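You operate a simulated robot arm through the tools that you are given. There is no shell and no other tool. Be economical: measure what you need, move in short steps, check, and stop when the job is done.

You run a simulated two-armed robot. Do the job below in one go: nothing can be reset, and whatever is moved stays where it is left.

JOB
Retag the green sack for the order card's lot, then stand it on the bagging stand's shelf.
Fine: hold the sack while you pull the old tag; park the old tag in the free slot of the tag rail. Set down upright: green sack.

It is judged by the outcome, as a careful person would: the job done as asked, and still so three seconds after it is handed in. It fails if anything else is knocked over, pushed out of place, dropped, spilled or broken.

ROBOT AND FRAMES
Two 7-joint arms with two-finger parallel grippers on one trunk, on a base that drives. Base frame: it is fixed to the floor where the robot stands at the start and does not move with it; the origin is under the middle of the robot, x ahead of it, y to its left, z up. Lengths are in mm, angles in rad, forces in N, time in s.
The left shoulder is at the start at [60, 143, 926], the right one opposite. With the tool pointing down near the work surface each hand reaches from about 300 to 720 mm from the robot's upright axis, wherever it stands, measured 20 degrees to its own side. Places, roughly: bin end of the tag rail [900, 200, 900]; shelf of the bagging stand [700, 1000, 600]; tag socket on the green sack [500, 0, 1000]. Payload 1.57 kg a hand.
Tool frame (each hand has its own): the origin (TCP) lies between the finger pads and is the grasp point; the fingertips stand 30 mm ahead of it; z points along the fingers, y is the line along which they close. Largest opening 110 mm; finger width 24, thickness 12; the body of the gripper, 48 by 112 mm, starts 78 mm behind the TCP.
Orientation is told as [roll, pitch, yaw] about the base's x, y, z axes, in that order, counted from this pose: with the fingers straight down and closing along the base's y, the tool's x points along the base's -x, its y along +y and its z along -z.

CONTROLS
- The arms move only by the tool servo_tool. It takes "left_rows", "right_rows" or both (then of equal length, played together; a hand with none holds still); each is a list of rows, each a list of 7 numbers: the opening, from 0 (shut) to 1 (fully open), then the shift along the tool's x, y, z in cm, then the turn, a rotation vector about the tool's x, y, z in rad. In form: [[hand, tx, ty, tz, ax, ay, az], ...]. A call has 1 to 10 rows; each row is the pose to reach, as a shift and turn from the pose commanded when the call began, along the tool's axes at that moment. A row lasts 0.2 s, in which the tool goes at most 50 mm and 0.15 rad; a call with a longer step from one row to the next is refused whole, and so is a gripper value outside its range. A pose out of reach is approached as far as the arm can. The call stops where the force on the tool passes 40 N (or 10 N more than at its start, if that is more) or the arm is blocked; 0.2 s more then pass. The fingers move at their own pace (about 45 mm/s each) and stop on an object; they squeeze with about 40 N. The grip force told is the motor's: it shows also when the fingers shut on nothing. Time passes only in rows, and 0.2 s behind the last, so rows that repeat a pose let the fingers close. The reply holds the time, the measured pose of the TCP, the force on the tool along the base axes, the opening and the grip force, in the units named above and with some noise, with the torque about the TCP (base axes, N m) and any sound that the robot's microphone picked up, and new pictures: "views" is both (left out), scene, wrist or none (wrist: the cameras of the hands that moved).
- Cameras (640 x 400 px; columns grow to the right, rows downward): "scene" is now at [43.9, 22.9, 1533.1]; the picture's right is [0.29, -0.96, 0.00], its down [-0.74, -0.22, -0.64] and it looks along [0.61, 0.19, -0.77] (base axes); focal length 247 px, centre (320, 200). "left" rides on the left gripper at [70, -16, -141] in its tool frame; the picture's right is [0.23, 0.97, 0.00], its down [-0.86, 0.20, -0.48] and it looks along [-0.47, 0.11, 0.88] (tool axes); focal length 222 px, centre (320, 200). "right" rides on the right gripper at [70, 16, -141] in its tool frame; the picture's right is [-0.23, 0.97, 0.00], its down [-0.86, -0.20, -0.48] and it looks along [-0.47, -0.11, 0.88] (tool axes); focal length 222 px, centre (320, 200). There is no depth. A picture from a camera that has moved, and an enlarged one, comes with that camera's place and axes in the base frame and with its lens.
- move_column(by): slides the trunk up (or, below 0, down) by that many mm; the arms and the scene camera ride with it, the base frame stays. It gives what a move gives, with no picture.
- roll_base(legs): drives the robot by 1 to 6 legs, each [ahead, left, turn to the left] in mm, mm and rad, along the robot's own axes; the way and the turn of a leg run together, so that a leg with both is an arc; at most 1500 mm and 3.142 rad a leg. The arms and the cameras ride along, it lands a little off, and it stops where it bumps. It gives what a move gives, and a new picture of the scene camera.
- head_to(pan, tilt): turns the head with the scene camera to pan (to the left, within 1.501 rad either way) and tilt (down, from -0.506 to 1.204), counted from straight ahead of the robot. It gives what a move gives, and a new picture of the scene camera.
- inspect(camera, box): a new picture of the part [left, top, right, bottom] of that camera's present view, enlarged. It takes no simulated time.
- sign_off(): hands the job in; it is judged then, once.

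Go step by step. Nothing tells you exact positions but the pictures and the camera data: compare them with the known pose of the tool, close in by small moves and look again before you grip or let go. The budget is 120 turns and 260 pictures, counting those below and the enlarged ones. Unless the task says otherwise, let go and move clear before handing in, and close with one line.

The tools are called after "Call:" by a JSON object that holds its "api" and its "payload". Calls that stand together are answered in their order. servo_tool: Moves the arms, as the interface text tells. Its arguments: {"type":"object","properties":{"left_rows":{"type":"array"},"right_rows":{"type":"array"},"views":{"type":"string","enum":["both","scene","wrist","none"]}},"required":[]} The other tools are called the same way: move_column (by) slides the trunk up or down; roll_base (legs) drives the base; head_to (pan, tilt) turns the head that bears the scene camera; inspect (camera, box) takes an enlarged picture of a part of a camera's view; sign_off () hands the job in.

At the start:

```text
clock: 0.0
left_eef_pos: [464.9, 299.3, 1000.1]
left_orientation: [0.001, 0.0, 0.0]
left_ft_force: [-0.5, 0.0, -0.1]
left_moment: [-0.01, 0.01, -0.03]
left_finger_gap: 110.1
left_finger_force: 0.1
right_eef_pos: [389.5, -26.6, 999.1]
right_orientation: [-0.001, 0.0, -0.001]
right_ft_force: [0.4, 0.0, 0.0]
right_moment: [0.01, 0.06, 0.0]
right_finger_gap: 109.8
right_finger_force: 0.1
trunk travel left (down, up): [-525.0, 65.0]
robot x, y, heading: [1.3, 0.3, 0.004]
head pan, tilt: [0.295, 0.881]
```

scene: 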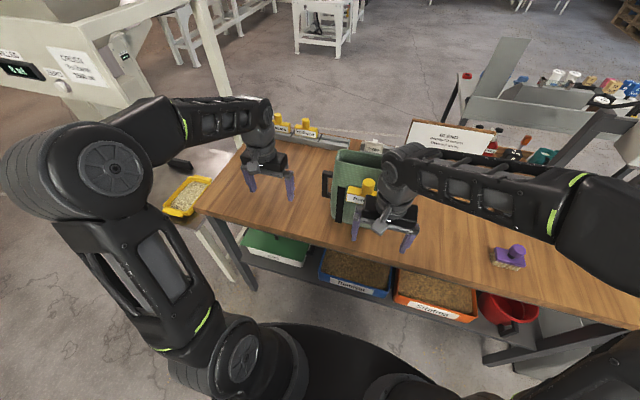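
right: 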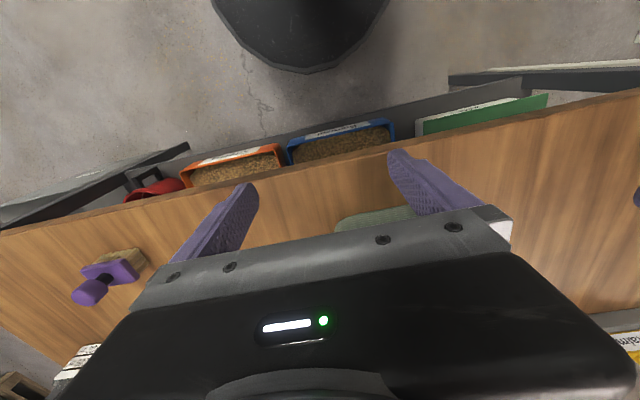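
left: 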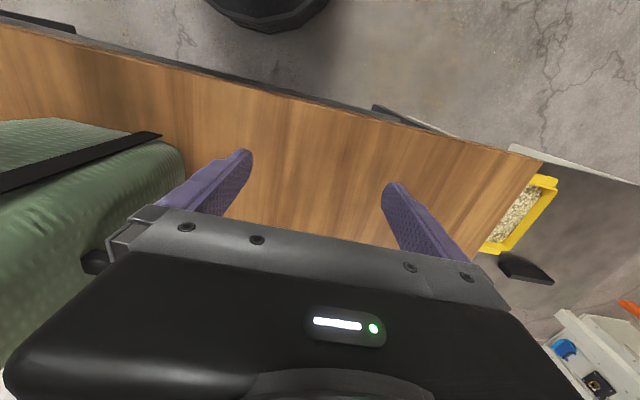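

The green sack stands on the bench ahead with a yellow tag on it, the tag rail is behind with yellow tags, and a card stands behind the bench. I'll enlarge the key parts first.

Call:
{"api": "inspect", "payload": {"camera": "scene", "box": [240, 100, 400, 200]}}

Call:
{"api": "inspect", "payload": {"camera": "scene", "box": [400, 110, 500, 170]}}

Call:
{"api": "inspect", "payload": {"camera": "scene", "box": [320, 140, 440, 240]}}

Call:
{"api": "inspect", "payload": {"camera": "scene", "box": [0, 0, 240, 220]}}

```text
4.00 times, centred on (320, 150) of scene
camera zoom: at [43.9, 22.9, 1533.1], right [0.29, -0.96, 0.0], down [-0.74, -0.22, -0.64], along [0.61, 0.19, -0.77], focal length 989 px, centre (320, 400)
```

zoom: 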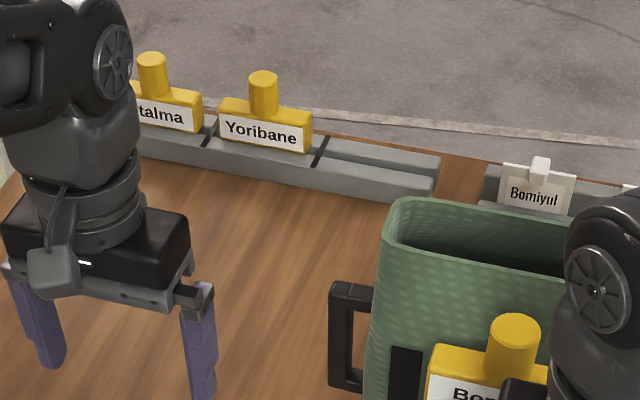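

```text
6.40 times, centred on (450, 140) of scene
camera zoom: at [43.9, 22.9, 1533.1], right [0.29, -0.96, 0.0], down [-0.74, -0.22, -0.64], along [0.61, 0.19, -0.77], focal length 1583 px, centre (-512, 584)
```

zoom: 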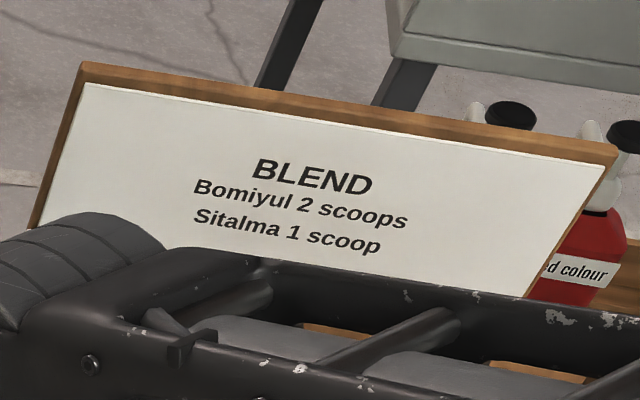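

```text
4.00 times, centred on (380, 190) of scene
camera zoom: at [43.9, 22.9, 1533.1], right [0.29, -0.96, 0.0], down [-0.74, -0.22, -0.64], along [0.61, 0.19, -0.77], focal length 989 px, centre (80, 240)
```

zoom: 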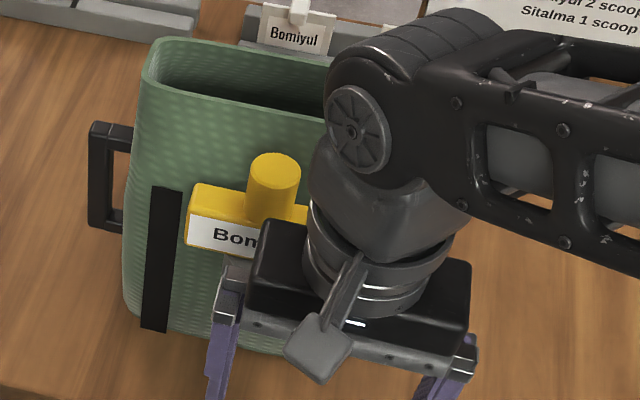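

```text
1.82 times, centred on (120, 110) of scene
camera zoom: at [43.9, 22.9, 1533.1], right [0.29, -0.96, 0.0], down [-0.74, -0.22, -0.64], along [0.61, 0.19, -0.77], focal length 450 px, centre (684, 364)
```

zoom: 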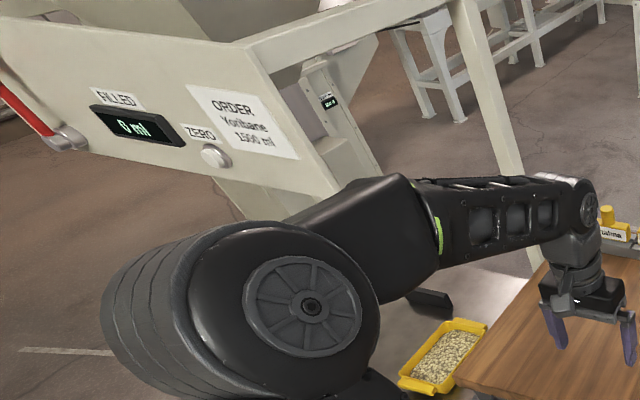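

The order card reads "Yoribane 1500 ml", the sack wears "Bomiyul", and the rail's third slot (right of Yoribane) is free. I'll move the right hand away to see the sack clearly.

Call:
{"api": "servo_tool", "payload": {"right_rows": [[1, 0, 0, -4, 0, 0, 0], [1, 2, -4, -6, 0, 0, 0], [1, 4, -8, -6, 0, 0, 0], [1, 6, -12, -6, 0, 0, 0], [1, 6, -16, -6, 0, 0, 0], [1, 6, -20, -6, 0, 0, 0], [1, 6, -24, -6, 0, 0, 0]], "views": "scene"}}

```text
clock: 1.6
left_eef_pos: [464.8, 299.0, 998.9]
left_orientation: [-0.002, -0.001, 0.0]
left_ft_force: [0.2, 0.6, 0.9]
left_moment: [0.03, 0.01, -0.02]
left_finger_gap: 110.1
left_finger_force: 0.0
right_eef_pos: [329.2, -267.9, 1059.3]
right_orientation: [-0.002, 0.001, 0.001]
right_ft_force: [-0.7, -0.5, -0.2]
right_moment: [-0.02, 0.0, -0.03]
right_finger_gap: 110.1
right_finger_force: 0.0
trunk travel left (down, up): [-525.0, 65.0]
robot x, y, heading: [1.8, -1.6, -0.001]
head pan, tilt: [0.295, 0.881]
camera scene: at [43.9, 22.5, 1533.1], right [0.29, -0.96, 0.0], down [-0.74, -0.22, -0.64], along [0.61, 0.19, -0.77], focal length 247 px, centre (320, 200)
```

scene: 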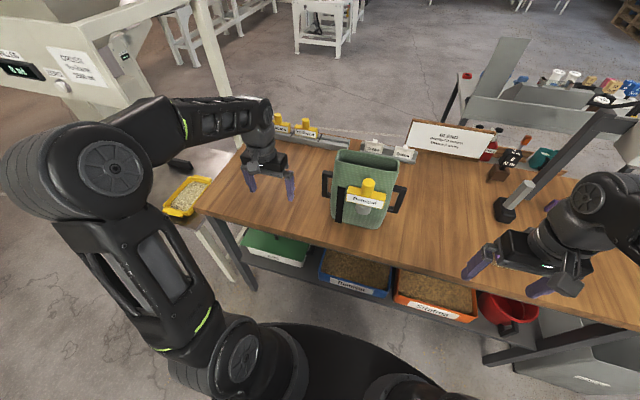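

Call:
{"api": "inspect", "payload": {"camera": "scene", "box": [304, 130, 432, 235]}}

Call:
{"api": "inspect", "payload": {"camera": "scene", "box": [260, 100, 420, 200]}}

Call:
{"api": "head_to", "payload": {"pan": 1.0, "tilt": 0.7}}

```text
3.81 times, centred on (368, 182) of scene
camera zoom: at [43.9, 22.5, 1533.1], right [0.29, -0.96, 0.0], down [-0.74, -0.22, -0.64], along [0.61, 0.19, -0.77], focal length 942 px, centre (137, 267)
```

zoom: 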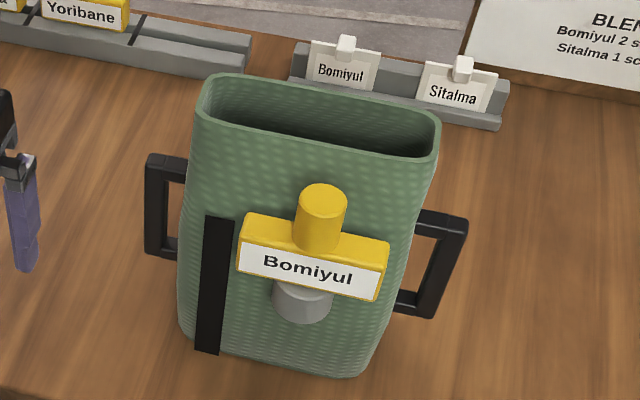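

```text
4.00 times, centred on (340, 150) of scene
camera zoom: at [43.9, 22.5, 1533.1], right [0.29, -0.96, 0.0], down [-0.74, -0.22, -0.64], along [0.61, 0.19, -0.77], focal length 989 px, centre (240, 400)
```

zoom: 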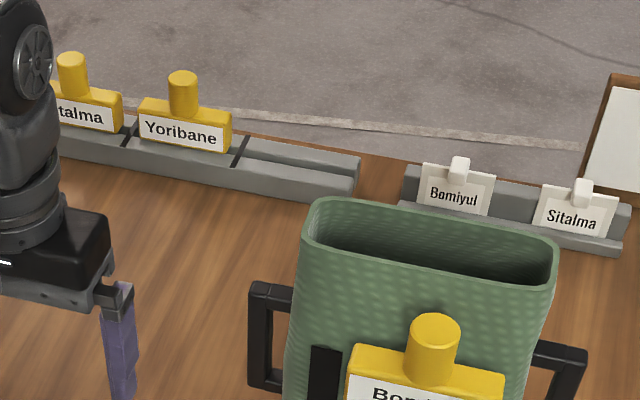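

```text
clock: 2.7
left_eef_pos: [464.9, 298.8, 999.1]
left_orientation: [0.001, -0.001, 0.001]
left_ft_force: [0.3, -0.7, -0.4]
left_moment: [0.0, 0.0, -0.02]
left_finger_gap: 110.1
left_finger_force: 0.0
right_eef_pos: [327.9, -267.2, 1058.6]
right_orientation: [0.001, 0.0, 0.0]
right_ft_force: [0.5, -0.2, -0.2]
right_moment: [0.02, -0.04, -0.01]
right_finger_gap: 110.3
right_finger_force: 0.1
trunk travel left (down, up): [-525.0, 65.0]
robot x, y, heading: [-0.4, -0.7, 0.0]
head pan, tilt: [1.0, 0.7]
camera scene: at [16.5, 72.0, 1547.7], right [0.84, -0.54, 0.0], down [-0.35, -0.54, -0.76], along [0.41, 0.64, -0.64], focal length 247 px, centre (320, 200)
```

scene: 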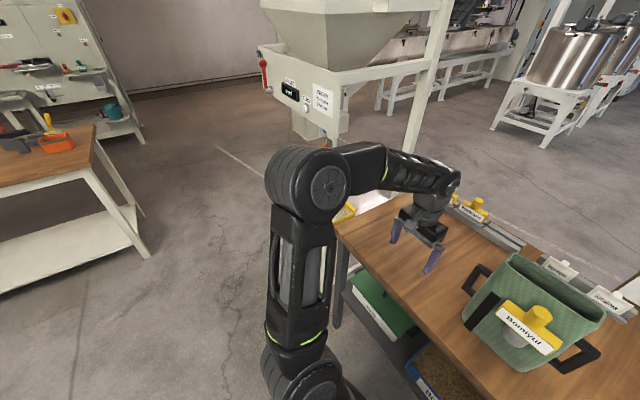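

The order says Yoribane. The tag's peg sits in a grey socket on the sack front, and the sack has two black handles. I'll point the right hand's camera at the sack front for a second line of sight.

Call:
{"api": "head_to", "payload": {"pan": 0.1, "tilt": 0.8}}

Call:
{"api": "servo_tool", "payload": {"right_rows": [[1, 0, 1, 0, 0, -0.15, 0], [1, 0, 3, 1, 0, -0.3, 0], [1, 0, 6, 2, 0, -0.45, 0], [1, 0, 9, 3, 0, -0.6, 0], [1, 0, 12, 3, 0, -0.75, 0], [1, 0, 15, 3, 0, -0.9, 0], [1, 0, 17, 3, 0, -1.05, 0], [1, 0, 17, 3, 0, -1.2, 0]], "views": "both"}}

```text
clock: 3.9
left_eef_pos: [465.4, 300.2, 999.9]
left_orientation: [0.0, -0.001, 0.0]
left_ft_force: [0.2, -0.2, 0.3]
left_moment: [-0.01, 0.02, 0.0]
left_finger_gap: 110.2
left_finger_force: 0.1
right_eef_pos: [328.4, -267.5, 1059.5]
right_orientation: [0.001, 0.0, -0.001]
right_ft_force: [0.3, -0.5, 0.5]
right_moment: [0.03, 0.0, -0.05]
right_finger_gap: 110.0
right_finger_force: 0.1
trunk travel left (down, up): [-525.0, 65.0]
robot x, y, heading: [2.4, 0.4, 0.003]
head pan, tilt: [0.099, 0.799]
camera scene: at [50.9, 8.7, 1539.5], right [0.1, -0.99, 0.0], down [-0.71, -0.07, -0.7], along [0.69, 0.07, -0.72], focal length 247 px, centre (320, 200)
```

scene: 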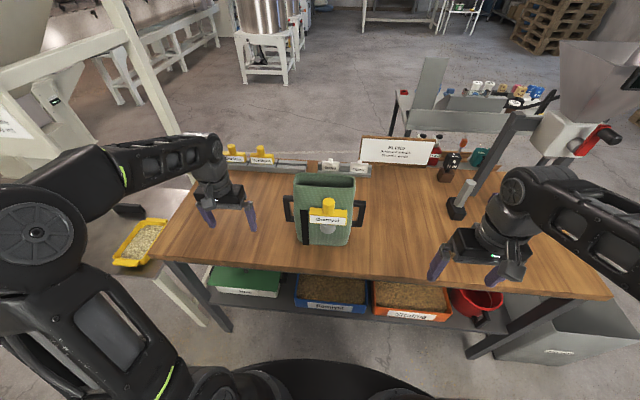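

```text
clock: 5.8
left_eef_pos: [463.5, 300.9, 1000.7]
left_orientation: [-0.002, -0.001, 0.0]
left_ft_force: [0.2, -1.6, 0.4]
left_moment: [-0.02, 0.0, -0.01]
left_finger_gap: 110.0
left_finger_force: 0.0
right_eef_pos: [367.9, 21.9, 1065.0]
right_orientation: [0.246, -1.044, -0.204]
right_ft_force: [1.0, -0.4, 0.0]
right_moment: [-0.01, 0.01, -0.04]
right_finger_gap: 110.0
right_finger_force: 0.1
right hand out of reach, approached as far as the arm can: row 3, 4, 5, 6, 7, 8
trunk travel left (down, up): [-525.0, 65.0]
robot x, y, heading: [1.3, -5.3, -0.004]
head pan, tilt: [0.099, 0.799]
stopped in row 8 (right hand): the arm was blocked; the commanded pose is now the measured one
camera scene: at [50.6, 8.7, 1539.3], right [0.1, -0.99, 0.0], down [-0.71, -0.07, -0.7], along [0.69, 0.07, -0.72], focal length 247 px, centre (320, 200)
camera right: at [209.7, 34.9, 1075.0], right [0.1, 0.94, 0.32], down [0.0, -0.32, 0.95], along [0.99, -0.09, -0.04], focal length 222 px, centre (320, 200)
```

scene: 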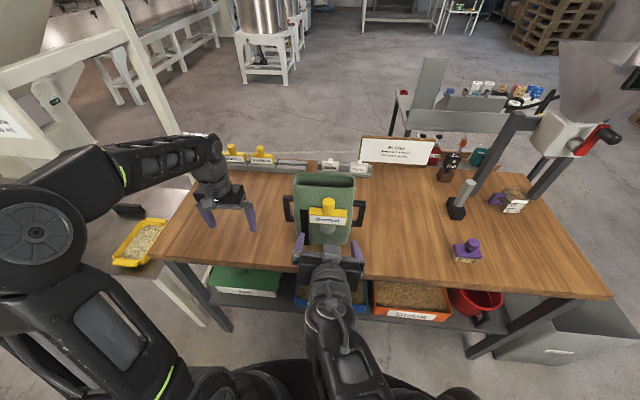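
right: 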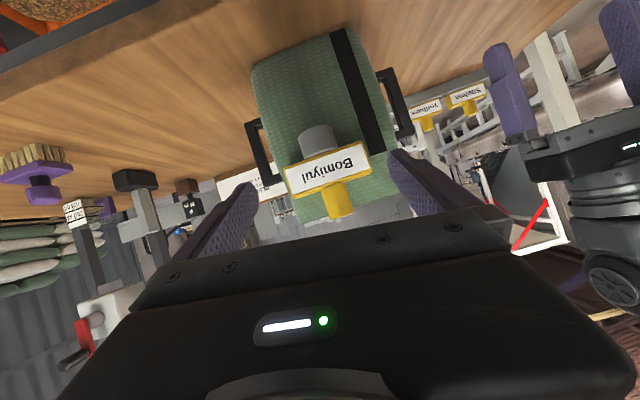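

Good front view. I'll enlarge both views to triangulate the knob, sack and handles.

Call:
{"api": "inspect", "payload": {"camera": "right", "box": [220, 20, 500, 230]}}

Call:
{"api": "inspect", "payload": {"camera": "scene", "box": [210, 130, 380, 260]}}

```text
1.90 times, centred on (360, 125) of right
camera zoom: at [209.7, 34.9, 1075.0], right [0.1, 0.94, 0.32], down [0.0, -0.32, 0.95], along [0.99, -0.09, -0.04], focal length 423 px, centre (244, 343)
```

zoom: 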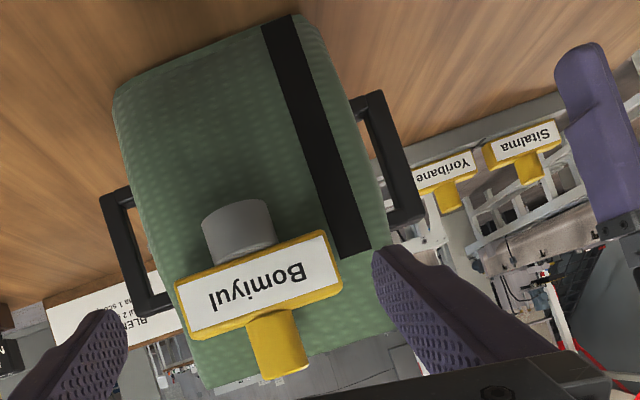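

```text
3.08 times, centred on (295, 195) of scene
camera zoom: at [50.6, 8.7, 1539.3], right [0.1, -0.99, 0.0], down [-0.71, -0.07, -0.7], along [0.69, 0.07, -0.72], focal length 761 px, centre (397, 215)
```

zoom: 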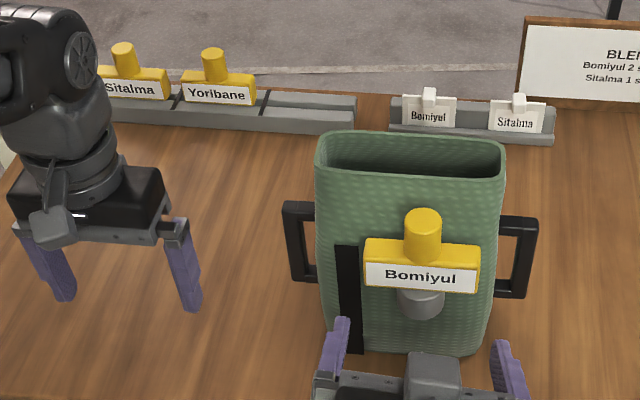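

The knob top triangulates to about (481, 30, 1089), the sack bottom to z≈860, and the handles to y≈170 and −73 at x≈560, z 910–1008. Now I'll look at the bagging stand's shelf.

Call:
{"api": "inspect", "payload": {"camera": "scene", "box": [0, 0, 240, 290]}}

Call:
{"api": "head_to", "payload": {"pan": 0.9, "tilt": 0.6}}

```text
1.38 times, centred on (120, 145) of scene
camera zoom: at [50.6, 8.7, 1539.3], right [0.1, -0.99, 0.0], down [-0.71, -0.07, -0.7], along [0.69, 0.07, -0.72], focal length 341 px, centre (596, 276)
```

zoom: 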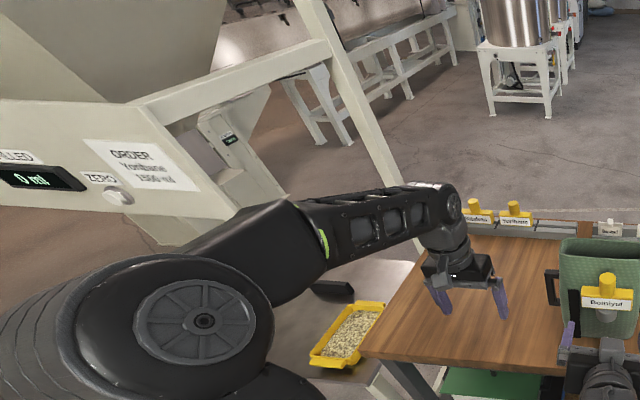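

```text
clock: 7.0
left_eef_pos: [465.1, 300.4, 1000.7]
left_orientation: [-0.001, 0.0, -0.001]
left_ft_force: [-1.2, 0.6, 0.3]
left_moment: [0.0, 0.02, -0.02]
left_finger_gap: 109.9
left_finger_force: 0.2
right_eef_pos: [367.4, 21.7, 1066.1]
right_orientation: [0.25, -1.046, -0.21]
right_ft_force: [0.1, 0.5, -1.2]
right_moment: [0.02, 0.01, 0.02]
right_finger_gap: 109.9
right_finger_force: 0.0
trunk travel left (down, up): [-525.0, 65.0]
robot x, y, heading: [-1.6, -0.6, 0.004]
head pan, tilt: [0.901, 0.6]
camera scene: at [25.5, 69.9, 1556.4], right [0.78, -0.62, 0.0], down [-0.35, -0.44, -0.82], along [0.51, 0.65, -0.57], focal length 247 px, centre (320, 200)
```

scene: 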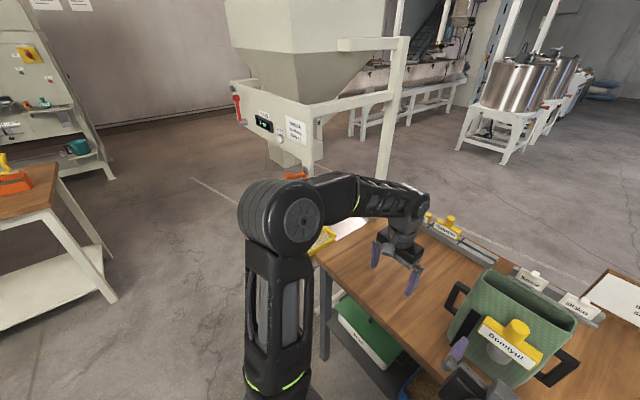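

The rail is out of reach from here (Yoribane knob about (892, 344, 948), free slot about (888, 218)), so the base must move ahead. I'll check clearance between the base and the bench.

Call:
{"api": "head_to", "payload": {"pan": 0.3, "tilt": 1.2}}

```text
clock: 8.0
left_eef_pos: [464.2, 301.3, 999.5]
left_orientation: [0.002, -0.001, -0.001]
left_ft_force: [-0.5, 0.6, 0.3]
left_moment: [-0.01, 0.0, -0.02]
left_finger_gap: 109.9
left_finger_force: 0.1
right_eef_pos: [367.4, 21.3, 1065.8]
right_orientation: [0.251, -1.045, -0.209]
right_ft_force: [1.8, 0.1, -0.1]
right_moment: [0.0, -0.02, 0.04]
right_finger_gap: 109.9
right_finger_force: 0.0
trunk travel left (down, up): [-525.0, 65.0]
robot x, y, heading: [0.1, -0.0, -0.006]
head pan, tilt: [0.3, 1.201]
camera scene: at [24.0, 17.3, 1511.8], right [0.3, -0.95, 0.0], down [-0.89, -0.28, -0.36], along [0.35, 0.11, -0.93], focal length 247 px, centre (320, 200)
```

scene: 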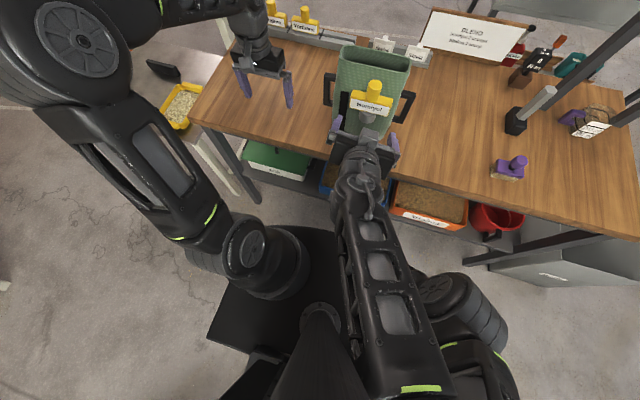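

The base front has roughly 100 mm to the bench edge, enough to let the left hand reach the rail with a tilted tool. First I retract the right hand to straight-down at the right side, on its way to the right handle.

Call:
{"api": "servo_tool", "payload": {"right_rows": [[1, -0.4, -4, -2, 0, 0, 0], [1, -0.9, -8, -4, 0.015, 0.133, -0.007], [1, -1.4, -12, -5, 0.03, 0.266, -0.014], [1, -1.9, -16, -6, 0.045, 0.398, -0.02], [1, -2.4, -20, -7, 0.06, 0.531, -0.027], [1, -3, -24, -7, 0.076, 0.664, -0.034], [1, -3.4, -26.2, -7, 0.091, 0.797, -0.04], [1, -3.4, -26.2, -7, 0.106, 0.93, -0.047], [1, -3.4, -26.2, -7, 0.121, 1.062, -0.054]], "views": "none"}}

Call:
{"api": "head_to", "payload": {"pan": 0.1, "tilt": 0.8}}

```text
clock: 10.0
left_eef_pos: [464.5, 300.8, 998.9]
left_orientation: [0.0, 0.0, 0.0]
left_ft_force: [-0.1, -0.2, 0.4]
left_moment: [0.0, 0.07, 0.0]
left_finger_gap: 110.0
left_finger_force: 0.0
right_eef_pos: [326.2, -245.4, 1097.1]
right_orientation: [-0.001, 0.005, 0.001]
right_ft_force: [-0.1, 0.7, 0.5]
right_moment: [0.0, 0.02, 0.01]
right_finger_gap: 109.8
right_finger_force: 0.0
right hand out of reach, approached as far as the arm can: row 1, 2, 3, 4
trunk travel left (down, up): [-525.0, 65.0]
robot x, y, heading: [-0.8, 3.3, 0.0]
head pan, tilt: [0.3, 1.201]
```

```text
clock: 10.8
left_eef_pos: [465.5, 299.6, 999.3]
left_orientation: [-0.001, 0.001, 0.0]
left_ft_force: [-0.2, -0.3, 0.1]
left_moment: [0.03, 0.02, 0.02]
left_finger_gap: 110.0
left_finger_force: 0.0
right_eef_pos: [325.5, -244.6, 1097.9]
right_orientation: [-0.001, 0.001, -0.001]
right_ft_force: [-0.4, 0.0, 0.0]
right_moment: [-0.01, 0.01, 0.01]
right_finger_gap: 110.2
right_finger_force: 0.1
trunk travel left (down, up): [-525.0, 65.0]
robot x, y, heading: [3.7, 1.4, -0.004]
head pan, tilt: [0.099, 0.799]
camera scene: at [50.8, 8.7, 1539.4], right [0.1, -0.99, 0.0], down [-0.71, -0.07, -0.7], along [0.69, 0.07, -0.72], focal length 247 px, centre (320, 200)
```

scene: 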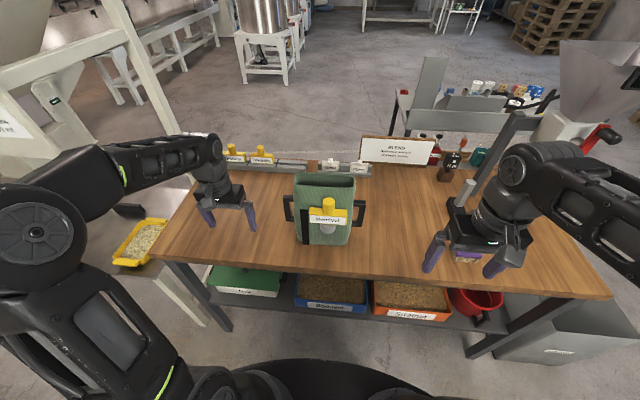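

I bring the right hand beside the right handle and turn it so the fingers close along x.

Call:
{"api": "servo_tool", "payload": {"right_rows": [[1, -4, 1, 0, 0, 0, -0.15], [1, -8, 2, 0, 0, 0, -0.3], [1, -12, 3, 0, 0, 0, -0.45], [1, -16, 4, 0, 0, 0, -0.6], [1, -20, 5, 0, 0, 0, -0.75], [1, -23, 6, 0, 0, 0, -0.9], [1, -23, 6.5, 0, 0, 0, -1.05], [1, -23, 6.5, 0, 0, 0, -1.2], [1, -23, 6.5, 0, 0, 0, -1.35], [1, -23, 6.5, 0, 0, 0, -1.5]], "views": "both"}}

```text
clock: 13.0
left_eef_pos: [463.4, 300.6, 1000.6]
left_orientation: [0.001, -0.001, -0.001]
left_ft_force: [-0.4, -0.9, -0.7]
left_moment: [0.0, 0.01, -0.01]
left_finger_gap: 110.1
left_finger_force: 0.0
right_eef_pos: [535.4, -205.5, 1089.2]
right_orientation: [0.004, 0.007, 1.274]
right_ft_force: [-0.7, 0.6, 0.0]
right_moment: [-0.02, -0.04, 0.02]
right_finger_gap: 110.1
right_finger_force: 0.1
right hand out of reach, approached as far as the arm can: row 6, 7, 8, 9, 10
trunk travel left (down, up): [-525.0, 65.0]
robot x, y, heading: [2.2, -4.2, -0.0]
head pan, tilt: [0.099, 0.799]
camera scene: at [49.8, 9.0, 1539.6], right [0.1, -0.99, 0.0], down [-0.71, -0.07, -0.7], along [0.69, 0.07, -0.72], focal length 247 px, centre (320, 200)
camera right: at [500.3, -266.8, 1231.2], right [-0.86, 0.5, 0.0], down [0.44, 0.76, 0.47], along [0.24, 0.41, -0.88], focal length 222 px, centre (320, 200)
```

scene: 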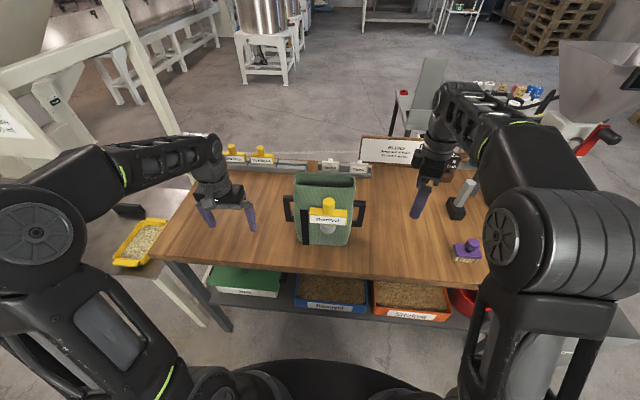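
right: 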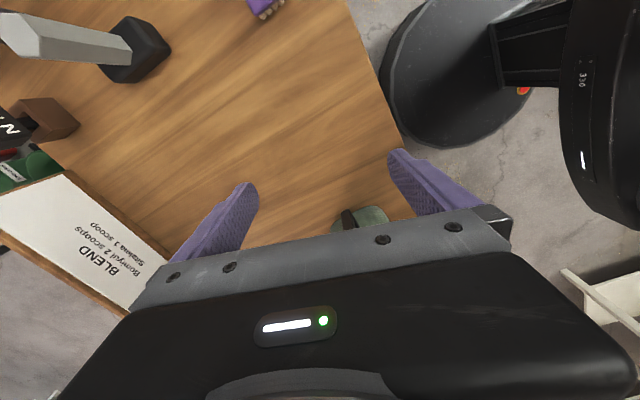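

The right hand's straight-down reach is limited here; driving the base ahead about 80 mm helps both hands.

Call:
{"api": "roll_base", "payload": {"legs": [[80, 0, 0]]}}

Call:
{"api": "head_to", "payload": {"pan": 0.0, "tilt": 1.2}}

```text
clock: 14.1
left_eef_pos: [547.3, 300.4, 997.9]
left_orientation: [-0.001, 0.003, -0.001]
left_ft_force: [-0.2, -0.3, -0.7]
left_moment: [0.05, 0.04, 0.01]
left_finger_gap: 109.9
left_finger_force: 0.1
right_eef_pos: [616.5, -205.3, 1088.3]
right_orientation: [0.004, 0.008, 1.27]
right_ft_force: [-0.2, 1.1, -0.7]
right_moment: [0.01, 0.05, -0.02]
right_finger_gap: 109.9
right_finger_force: 0.2
trunk travel left (down, up): [-525.0, 65.0]
robot x, y, heading: [79.6, -4.5, -0.002]
head pan, tilt: [0.099, 0.799]
camera scene: at [132.8, 8.7, 1539.4], right [0.1, -1.0, 0.0], down [-0.71, -0.07, -0.7], along [0.69, 0.07, -0.72], focal length 247 px, centre (320, 200)
```

scene: 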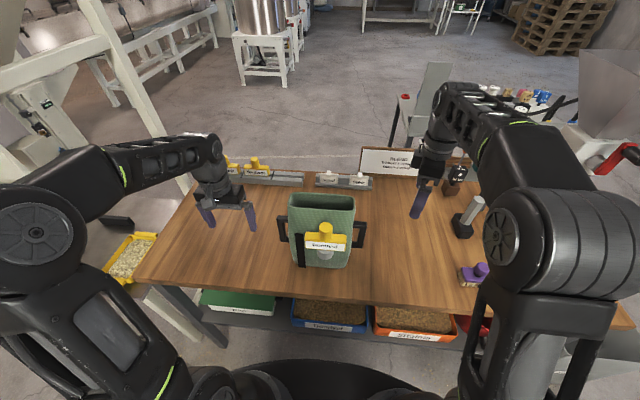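

```text
clock: 15.0
left_eef_pos: [544.4, 300.8, 1000.8]
left_orientation: [0.001, 0.001, -0.001]
left_ft_force: [0.6, 0.7, -0.1]
left_moment: [0.03, -0.02, 0.03]
left_finger_gap: 109.9
left_finger_force: 0.0
right_eef_pos: [615.9, -205.5, 1089.3]
right_orientation: [0.006, 0.007, 1.27]
right_ft_force: [-0.1, 0.2, 0.2]
right_moment: [-0.01, -0.02, 0.03]
right_finger_gap: 110.1
right_finger_force: 0.1
trunk travel left (down, up): [-525.0, 65.0]
robot x, y, heading: [79.4, -0.1, -0.003]
head pan, tilt: [0.0, 1.201]
camera scene: at [106.7, 0.7, 1511.8], right [0.0, -1.0, 0.0], down [-0.93, 0.0, -0.36], along [0.36, 0.0, -0.93], focal length 247 px, centre (320, 200)
```

scene: 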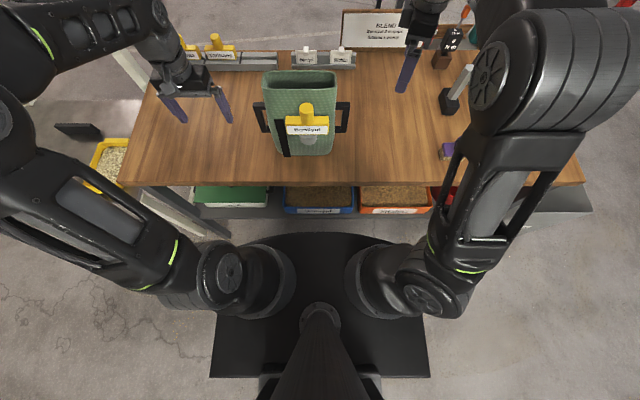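

The base is just ahead of the bench edge, so I stop here. Now I bring the right hand over the right handle.

Call:
{"api": "servo_tool", "payload": {"right_rows": [[1, -2, 2.2, 0, 0, 0, -0.1], [1, -4, 4.4, 0, 0, 0, -0.2], [1, -6, 6.6, 0, 0, 0, -0.3], [1, -8.25, 8.8, 0, 0, 0, -0.3]], "views": "both"}}

```text
clock: 16.0
left_eef_pos: [544.4, 299.5, 998.8]
left_orientation: [0.0, 0.0, 0.0]
left_ft_force: [-0.5, 0.4, 0.7]
left_moment: [0.03, 0.03, -0.01]
left_finger_gap: 110.0
left_finger_force: 0.1
right_eef_pos: [557.1, -100.3, 1089.9]
right_orientation: [0.006, 0.006, 1.57]
right_ft_force: [0.6, -0.2, -0.1]
right_moment: [-0.02, 0.01, 0.0]
right_finger_gap: 110.0
right_finger_force: 0.0
trunk travel left (down, up): [-525.0, 65.0]
robot x, y, heading: [81.5, 2.4, 0.0]
head pan, tilt: [0.0, 1.201]
camera scene: at [106.3, 1.1, 1511.8], right [0.0, -1.0, 0.0], down [-0.93, 0.0, -0.36], along [0.36, 0.0, -0.93], focal length 247 px, centre (320, 200)
camera right: at [541.3, -169.5, 1230.7], right [-0.97, 0.23, 0.0], down [0.2, 0.86, 0.47], along [0.1, 0.46, -0.88], focal length 222 px, centre (320, 200)
```

scene: 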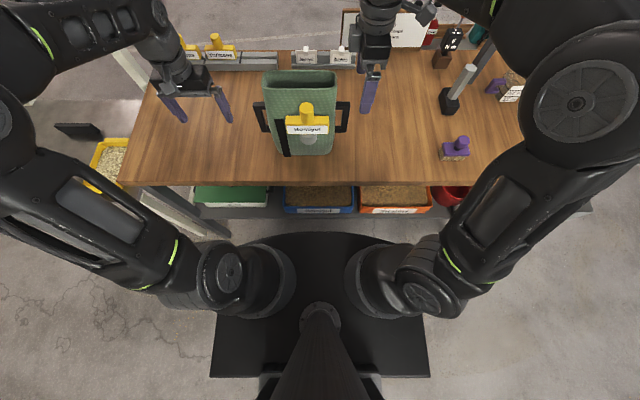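
right: 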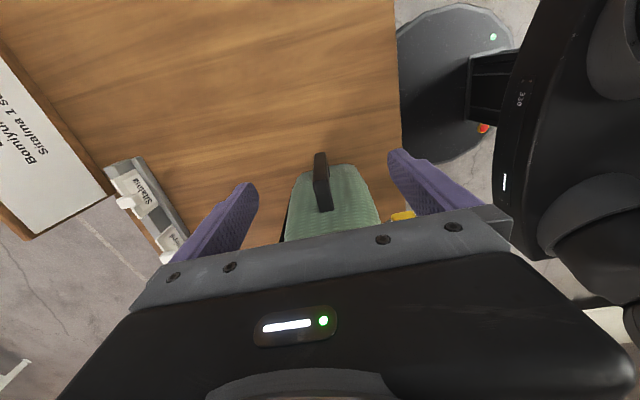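

Call:
{"api": "inspect", "payload": {"camera": "right", "box": [240, 130, 420, 242]}}

Call:
{"api": "inspect", "payload": {"camera": "scene", "box": [230, 60, 390, 170]}}

```text
3.56 times, centred on (330, 186) of right
camera zoom: at [541.3, -169.5, 1230.7], right [-0.97, 0.23, 0.0], down [0.2, 0.86, 0.47], along [0.1, 0.46, -0.88], focal length 790 px, centre (284, 250)
```

zoom: 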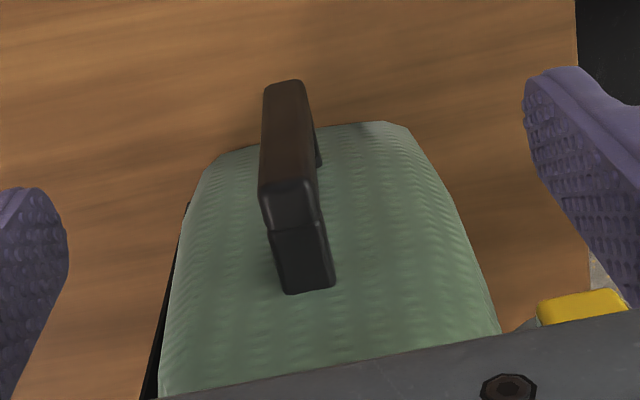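

```text
3.64 times, centred on (310, 115) of scene
camera zoom: at [106.3, 1.1, 1511.8], right [0.0, -1.0, 0.0], down [-0.93, 0.0, -0.36], along [0.36, 0.0, -0.93], focal length 899 px, centre (356, 509)
```

zoom: 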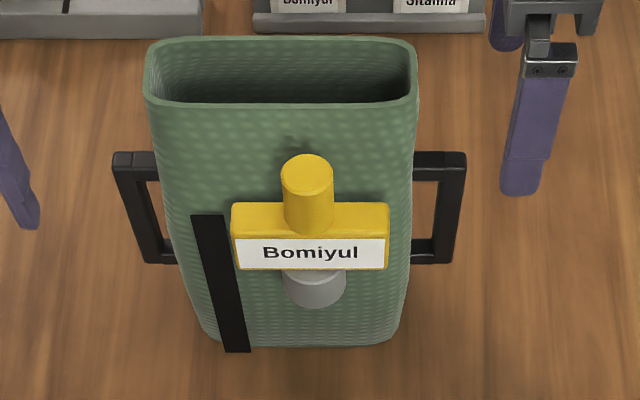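

Handle: centre x≈560, outer end y≈−75, top z≈1012. I lower the right hand over it.

Call:
{"api": "servo_tool", "payload": {"right_rows": [[1, -3.4, -0.3, 0, 0, 0, 0], [1, -3.4, -0.3, 3, 0, 0, 0], [1, -3.4, -0.3, 6, 0, 0, 0], [1, -3.4, -0.3, 9.3, 0, 0, 0]], "views": "both"}}

```text
clock: 17.0
left_eef_pos: [544.6, 299.3, 1000.1]
left_orientation: [-0.002, 0.0, 0.0]
left_ft_force: [0.0, 0.3, -0.5]
left_moment: [-0.02, 0.04, -0.02]
left_finger_gap: 110.3
left_finger_force: 0.1
right_eef_pos: [560.5, -67.3, 1008.4]
right_orientation: [-0.004, 0.0, 1.57]
right_ft_force: [-3.1, -5.3, 9.0]
right_moment: [0.73, -0.15, 0.17]
right_finger_gap: 109.9
right_finger_force: 0.0
trunk travel left (down, up): [-525.0, 65.0]
robot x, y, heading: [80.3, -3.1, -0.002]
head pan, tilt: [0.0, 1.201]
stopped in row 4 (right hand): the force on the tool passed its limit at 50 N (the readings are from after the stop); the commanded pose is now the measured one
camera scene: at [105.9, 0.2, 1511.9], right [0.0, -1.0, 0.0], down [-0.93, 0.0, -0.36], along [0.36, 0.0, -0.93], focal length 247 px, centre (320, 200)
camera right: at [544.1, -137.7, 1148.6], right [-0.97, 0.23, 0.0], down [0.2, 0.86, 0.48], along [0.11, 0.47, -0.88], focal length 222 px, centre (320, 200)
```

scene: 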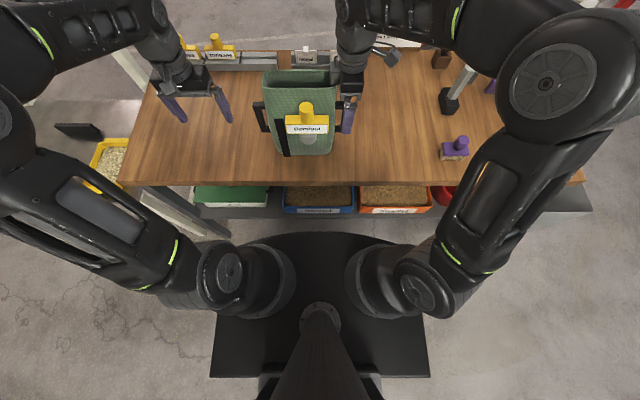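
right: 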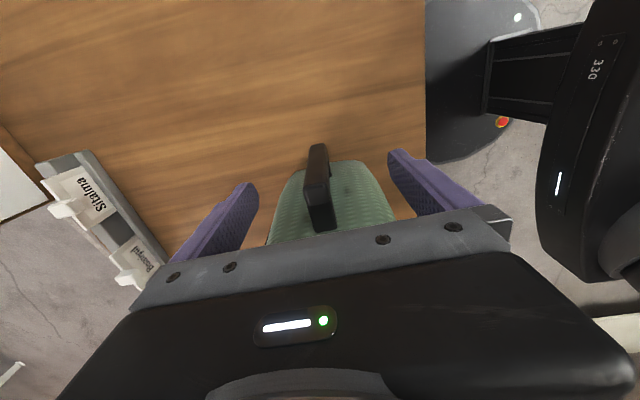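

The gripper body touched the sack rim. I back up, lean the hand outward by 0.25 rad, and come down again.

Call:
{"api": "servo_tool", "payload": {"right_rows": [[1, 0.3, 0, -2, 0, 0, 0], [1, 0.8, 0, -2.5, 0, -0.13, 0], [1, 0.5, 0, -2, 0, -0.26, 0], [1, 0.2, 0, -1, 0, -0.26, 0], [1, 0.1, 0, 0, 0, -0.26, 0], [1, 0, 0, 0.8, 0, -0.26, 0]], "views": "both"}}

```text
clock: 18.4
left_eef_pos: [544.6, 299.9, 1000.5]
left_orientation: [-0.001, 0.0, 0.0]
left_ft_force: [0.1, 0.0, 0.2]
left_moment: [-0.01, 0.0, 0.02]
left_finger_gap: 110.0
left_finger_force: 0.0
right_eef_pos: [560.1, -67.0, 998.3]
right_orientation: [-0.001, -0.26, 1.571]
right_ft_force: [-0.2, -0.1, -1.0]
right_moment: [-0.02, 0.0, 0.03]
right_finger_gap: 110.1
right_finger_force: 0.2
trunk travel left (down, up): [-525.0, 65.0]
robot x, y, heading: [77.4, 0.8, 0.005]
head pan, tilt: [0.0, 1.201]
camera scene: at [106.7, 0.7, 1511.8], right [0.0, -1.0, 0.0], down [-0.93, 0.0, -0.36], along [0.36, 0.0, -0.93], focal length 247 px, centre (320, 200)
camera right: at [544.3, -171.1, 1116.4], right [-0.97, 0.22, 0.06], down [0.2, 0.7, 0.68], along [0.11, 0.68, -0.73], focal length 222 px, centre (320, 200)
```

scene: 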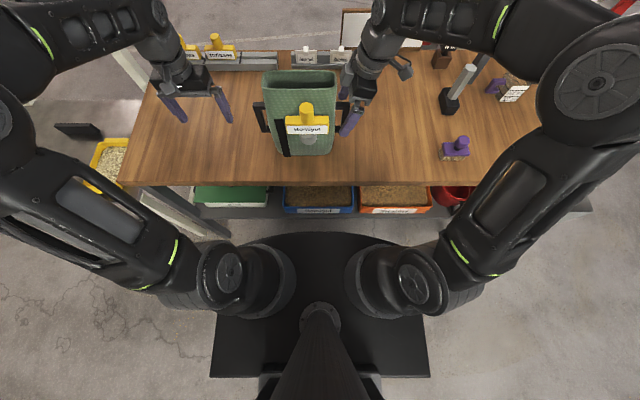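
right: 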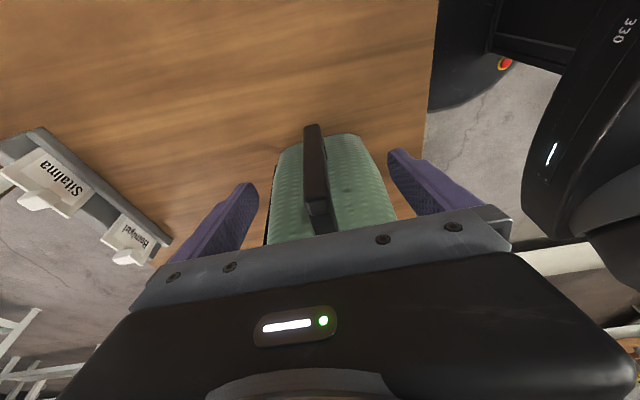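

Clear now with the handle centred between the fingers; I close the right hand on it.

Call:
{"api": "servo_tool", "payload": {"right_rows": [[0.1, 0, 0, 0, 0, 0, 0], [0, 0, 0, 0, 0, 0, 0], [0, 0, 0, 0, 0, 0, 0], [0, 0, 0, 0, 0, 0, 0], [0, 0, 0, 0, 0, 0, 0], [0, 0, 0, 0, 0, 0, 0], [0, 0, 0, 0, 0, 0, 0]], "views": "both"}}

```text
clock: 20.0
left_eef_pos: [545.4, 300.7, 999.9]
left_orientation: [0.0, 0.0, 0.0]
left_ft_force: [0.4, -0.1, -0.1]
left_moment: [0.01, 0.01, -0.01]
left_finger_gap: 110.0
left_finger_force: 0.0
right_eef_pos: [561.3, -67.2, 999.7]
right_orientation: [-0.002, -0.261, 1.571]
right_ft_force: [1.2, -0.2, 0.9]
right_moment: [-0.03, -0.01, -0.11]
right_finger_gap: 17.6
right_finger_force: 27.4
trunk travel left (down, up): [-525.0, 65.0]
robot x, y, heading: [82.9, -0.2, 0.005]
head pan, tilt: [0.0, 1.201]
camera scene: at [106.6, 0.6, 1511.8], right [0.0, -1.0, 0.0], down [-0.93, 0.0, -0.36], along [0.36, 0.0, -0.93], focal length 247 px, centre (320, 200)
camera right: at [544.3, -171.2, 1116.8], right [-0.97, 0.22, 0.06], down [0.2, 0.7, 0.68], along [0.11, 0.68, -0.73], focal length 222 px, centre (320, 200)
```

scene: 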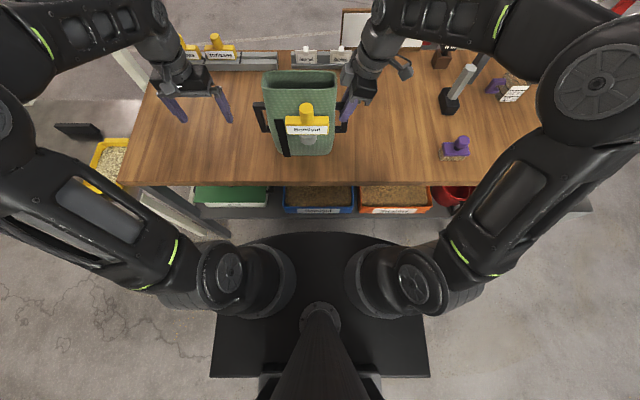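
right: 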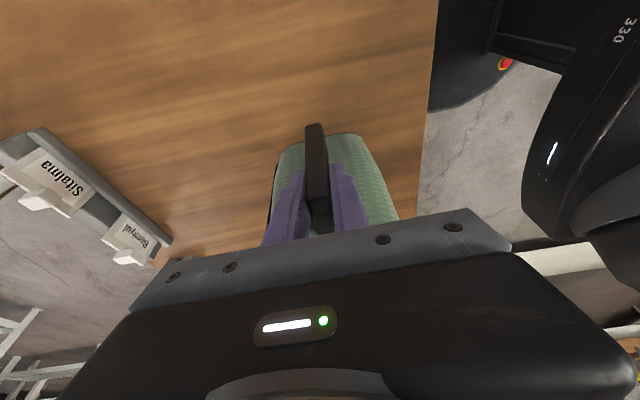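

The right hand holds the sack. Now the left hand comes toward the knob (about (483, 30, 1053–1089)) with fingers tilted 45° forward.

Call:
{"api": "servo_tool", "payload": {"left_rows": [[1, 1, 0, -3, 0, 0, 0], [1, 3, -1, -6, 0, -0.12, 0], [1, 6, -3, -9, 0, -0.24, 0], [0.8, 9, -6, -12, 0, -0.36, 0], [0.7, 12, -9, -13, 0, -0.48, 0], [0.6, 13, -13, -13, 0, -0.6, 0], [0.55, 13, -17, -13, 0, -0.72, 0], [0.55, 13, -21, -13, 0, -0.785, 0], [0.55, 13, -25, -13, 0, -0.785, 0]], "views": "both"}}

Call:
{"api": "head_to", "payload": {"pan": 0.1, "tilt": 0.8}}

```text
refused: row 4 steps farther than a row can; nothing moved
```

```text
clock: 20.9
left_eef_pos: [545.9, 299.4, 999.4]
left_orientation: [0.0, 0.0, 0.0]
left_ft_force: [0.0, 0.7, 0.4]
left_moment: [0.01, 0.0, -0.01]
left_finger_gap: 109.9
left_finger_force: 0.2
right_eef_pos: [560.8, -67.7, 999.2]
right_orientation: [-0.002, -0.26, 1.569]
right_ft_force: [1.4, -0.2, 1.9]
right_moment: [0.03, 0.03, -0.1]
right_finger_gap: 17.5
right_finger_force: 32.1
trunk travel left (down, up): [-525.0, 65.0]
robot x, y, heading: [81.5, -1.0, -0.002]
head pan, tilt: [0.099, 0.799]
camera scene: at [130.9, 8.6, 1539.5], right [0.1, -1.0, 0.0], down [-0.71, -0.07, -0.7], along [0.69, 0.07, -0.72], focal length 247 px, centre (320, 200)
```

scene: 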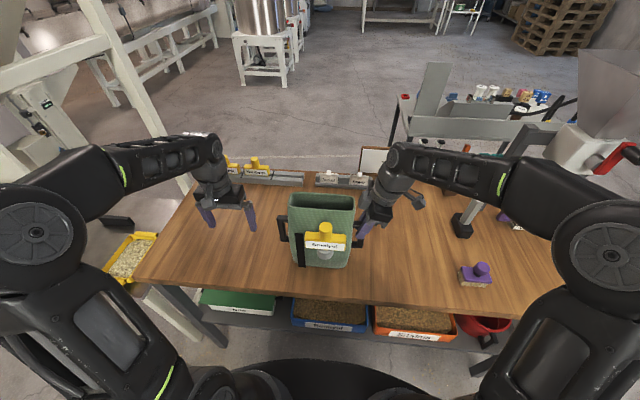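

The first path was refused for one long step; I resend it with smaller steps.

Call:
{"api": "servo_tool", "payload": {"left_rows": [[1, 1, 0, -3, 0, 0, 0], [1, 3, -1, -6, 0, -0.12, 0], [1, 5.5, -3, -8.5, 0, -0.24, 0], [0.8, 8, -6, -11, 0, -0.36, 0], [0.7, 10.5, -9, -13, 0, -0.48, 0], [0.6, 12.5, -13, -13, 0, -0.6, 0], [0.55, 13, -17, -13, 0, -0.72, 0], [0.55, 13, -21, -13, 0, -0.785, 0], [0.55, 13, -25, -13, 0, -0.785, 0]], "views": "both"}}

```text
clock: 22.9
left_eef_pos: [415.1, 48.8, 1129.3]
left_orientation: [-0.001, -0.787, -0.001]
left_ft_force: [-0.3, -0.1, -0.5]
left_moment: [0.0, 0.0, 0.02]
left_finger_gap: 60.3
left_finger_force: 0.1
right_eef_pos: [560.2, -67.3, 998.7]
right_orientation: [-0.003, -0.26, 1.571]
right_ft_force: [0.1, -1.2, 2.2]
right_moment: [-0.06, 0.09, -0.05]
right_finger_gap: 17.7
right_finger_force: 32.6
trunk travel left (down, up): [-525.0, 65.0]
robot x, y, heading: [78.6, -0.6, 0.003]
head pan, tilt: [0.099, 0.799]
camera scene: at [130.9, 8.2, 1539.5], right [0.1, -1.0, 0.0], down [-0.71, -0.07, -0.7], along [0.69, 0.07, -0.72], focal length 247 px, centre (320, 200)
camera left: at [265.3, 34.0, 1181.2], right [-0.16, 0.97, -0.16], down [0.27, 0.2, 0.94], along [0.95, 0.11, -0.29], focal length 222 px, centre (320, 200)
```

scene: 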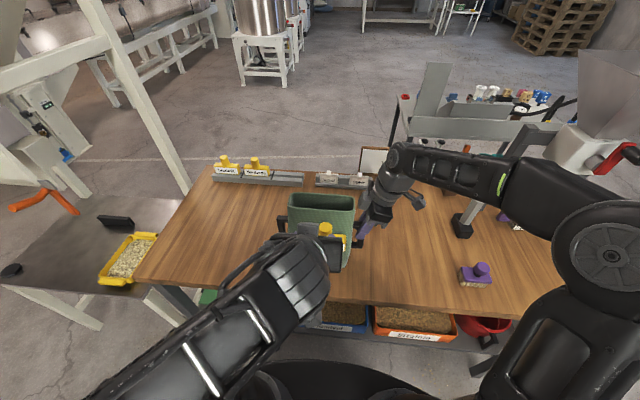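
left: 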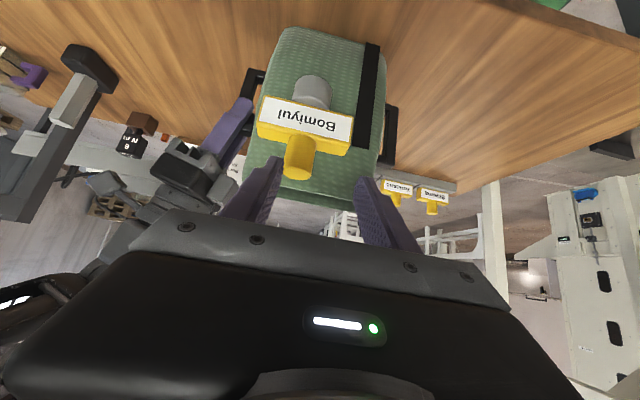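

The left camera agrees: knob top ≈(482, 30, 1090). I approach along the tool axis.

Call:
{"api": "servo_tool", "payload": {"left_rows": [[0.55, -1.05, -1.83, 1.5, 0, 0, 0], [0.55, -1.05, -1.83, 3.5, 0, 0, 0], [0.55, -1.05, -1.83, 5.5, 0, 0, 0]], "views": "wrist"}}

Call:
{"api": "inspect", "payload": {"camera": "left", "box": [220, 60, 420, 240]}}

```text
clock: 23.6
left_eef_pos: [460.7, 31.6, 1098.9]
left_orientation: [0.0, -0.786, -0.001]
left_ft_force: [-0.1, 0.2, -0.2]
left_moment: [-0.01, -0.03, 0.0]
left_finger_gap: 60.3
left_finger_force: 0.0
right_eef_pos: [559.5, -66.2, 997.8]
right_orientation: [-0.001, -0.26, 1.572]
right_ft_force: [-0.2, 0.5, 1.4]
right_moment: [-0.04, 0.21, -0.01]
right_finger_gap: 17.9
right_finger_force: 32.0
trunk travel left (down, up): [-525.0, 65.0]
robot x, y, heading: [80.9, -3.2, -0.001]
head pan, tilt: [0.099, 0.799]
camera left: at [311.8, 15.8, 1150.6], right [-0.16, 0.97, -0.16], down [0.27, 0.2, 0.94], along [0.95, 0.11, -0.29], focal length 222 px, centre (320, 200)
```

left: 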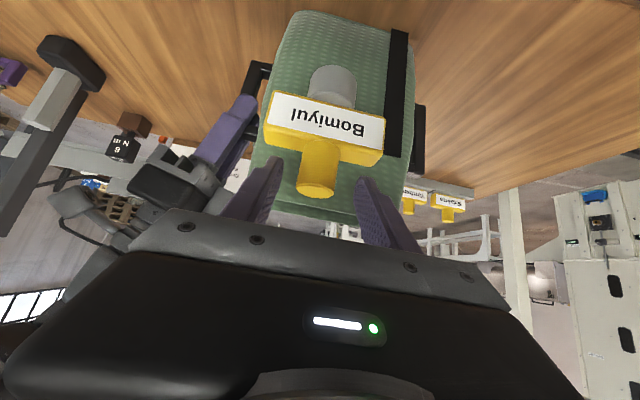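

```text
2.22 times, centred on (320, 150) of left
camera zoom: at [311.8, 15.8, 1150.6], right [-0.16, 0.97, -0.16], down [0.27, 0.2, 0.94], along [0.95, 0.11, -0.29], focal length 494 px, centre (320, 311)
```

zoom: 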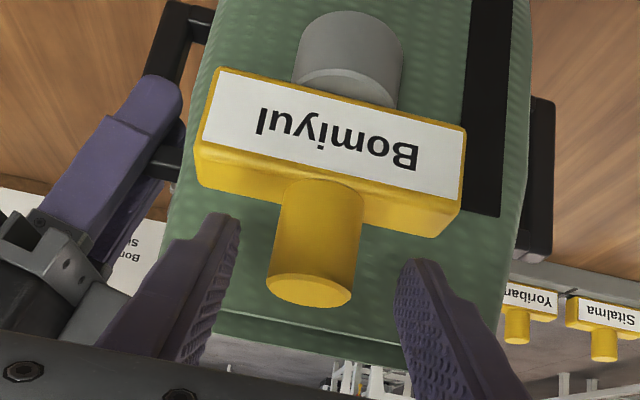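

Aligned. I advance a little further and close on the knob.

Call:
{"api": "servo_tool", "payload": {"left_rows": [[0.55, 0, -0.05, 1.1, 0, 0, 0], [0, 0, -0.05, 1.1, 0, 0, 0], [0, 0, -0.05, 1.1, 0, 0, 0], [0, 0, -0.05, 1.1, 0, 0, 0], [0, 0, -0.05, 1.1, 0, 0, 0], [0, 0, -0.05, 1.1, 0, 0, 0]], "views": "wrist"}}

Call:
{"api": "inspect", "payload": {"camera": "left", "box": [220, 60, 420, 240]}}

```text
clock: 25.1
left_eef_pos: [469.4, 32.1, 1090.9]
left_orientation: [-0.001, -0.784, 0.0]
left_ft_force: [0.7, -5.4, -1.1]
left_moment: [-0.5, -0.06, -0.08]
left_finger_gap: 29.6
left_finger_force: 39.6
right_eef_pos: [561.4, -67.0, 998.9]
right_orientation: [-0.002, -0.26, 1.571]
right_ft_force: [-0.4, 2.5, 0.7]
right_moment: [-0.2, 0.16, -0.14]
right_finger_gap: 17.7
right_finger_force: 32.2
trunk travel left (down, up): [-525.0, 65.0]
robot x, y, heading: [80.1, -0.1, -0.003]
head pan, tilt: [0.099, 0.799]
camera left: at [319.3, 14.8, 1142.8], right [-0.16, 0.97, -0.16], down [0.27, 0.2, 0.94], along [0.95, 0.11, -0.29], focal length 222 px, centre (320, 200)
```

left: 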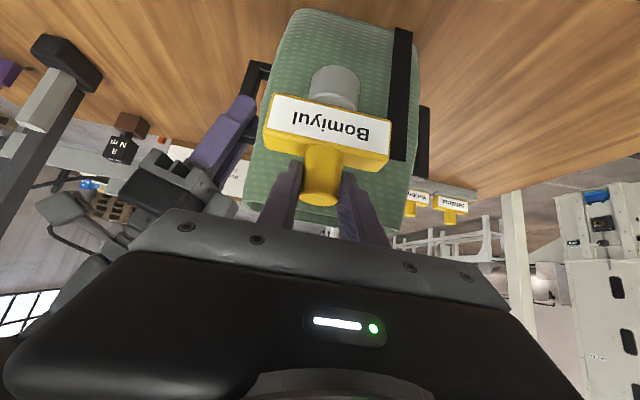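

```text
2.22 times, centred on (320, 150) of left
camera zoom: at [319.3, 14.8, 1142.8], right [-0.16, 0.97, -0.16], down [0.27, 0.2, 0.94], along [0.95, 0.11, -0.29], focal length 494 px, centre (320, 311)
```

zoom: 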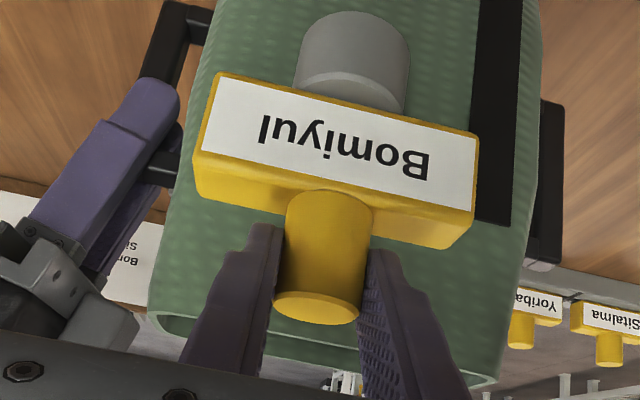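

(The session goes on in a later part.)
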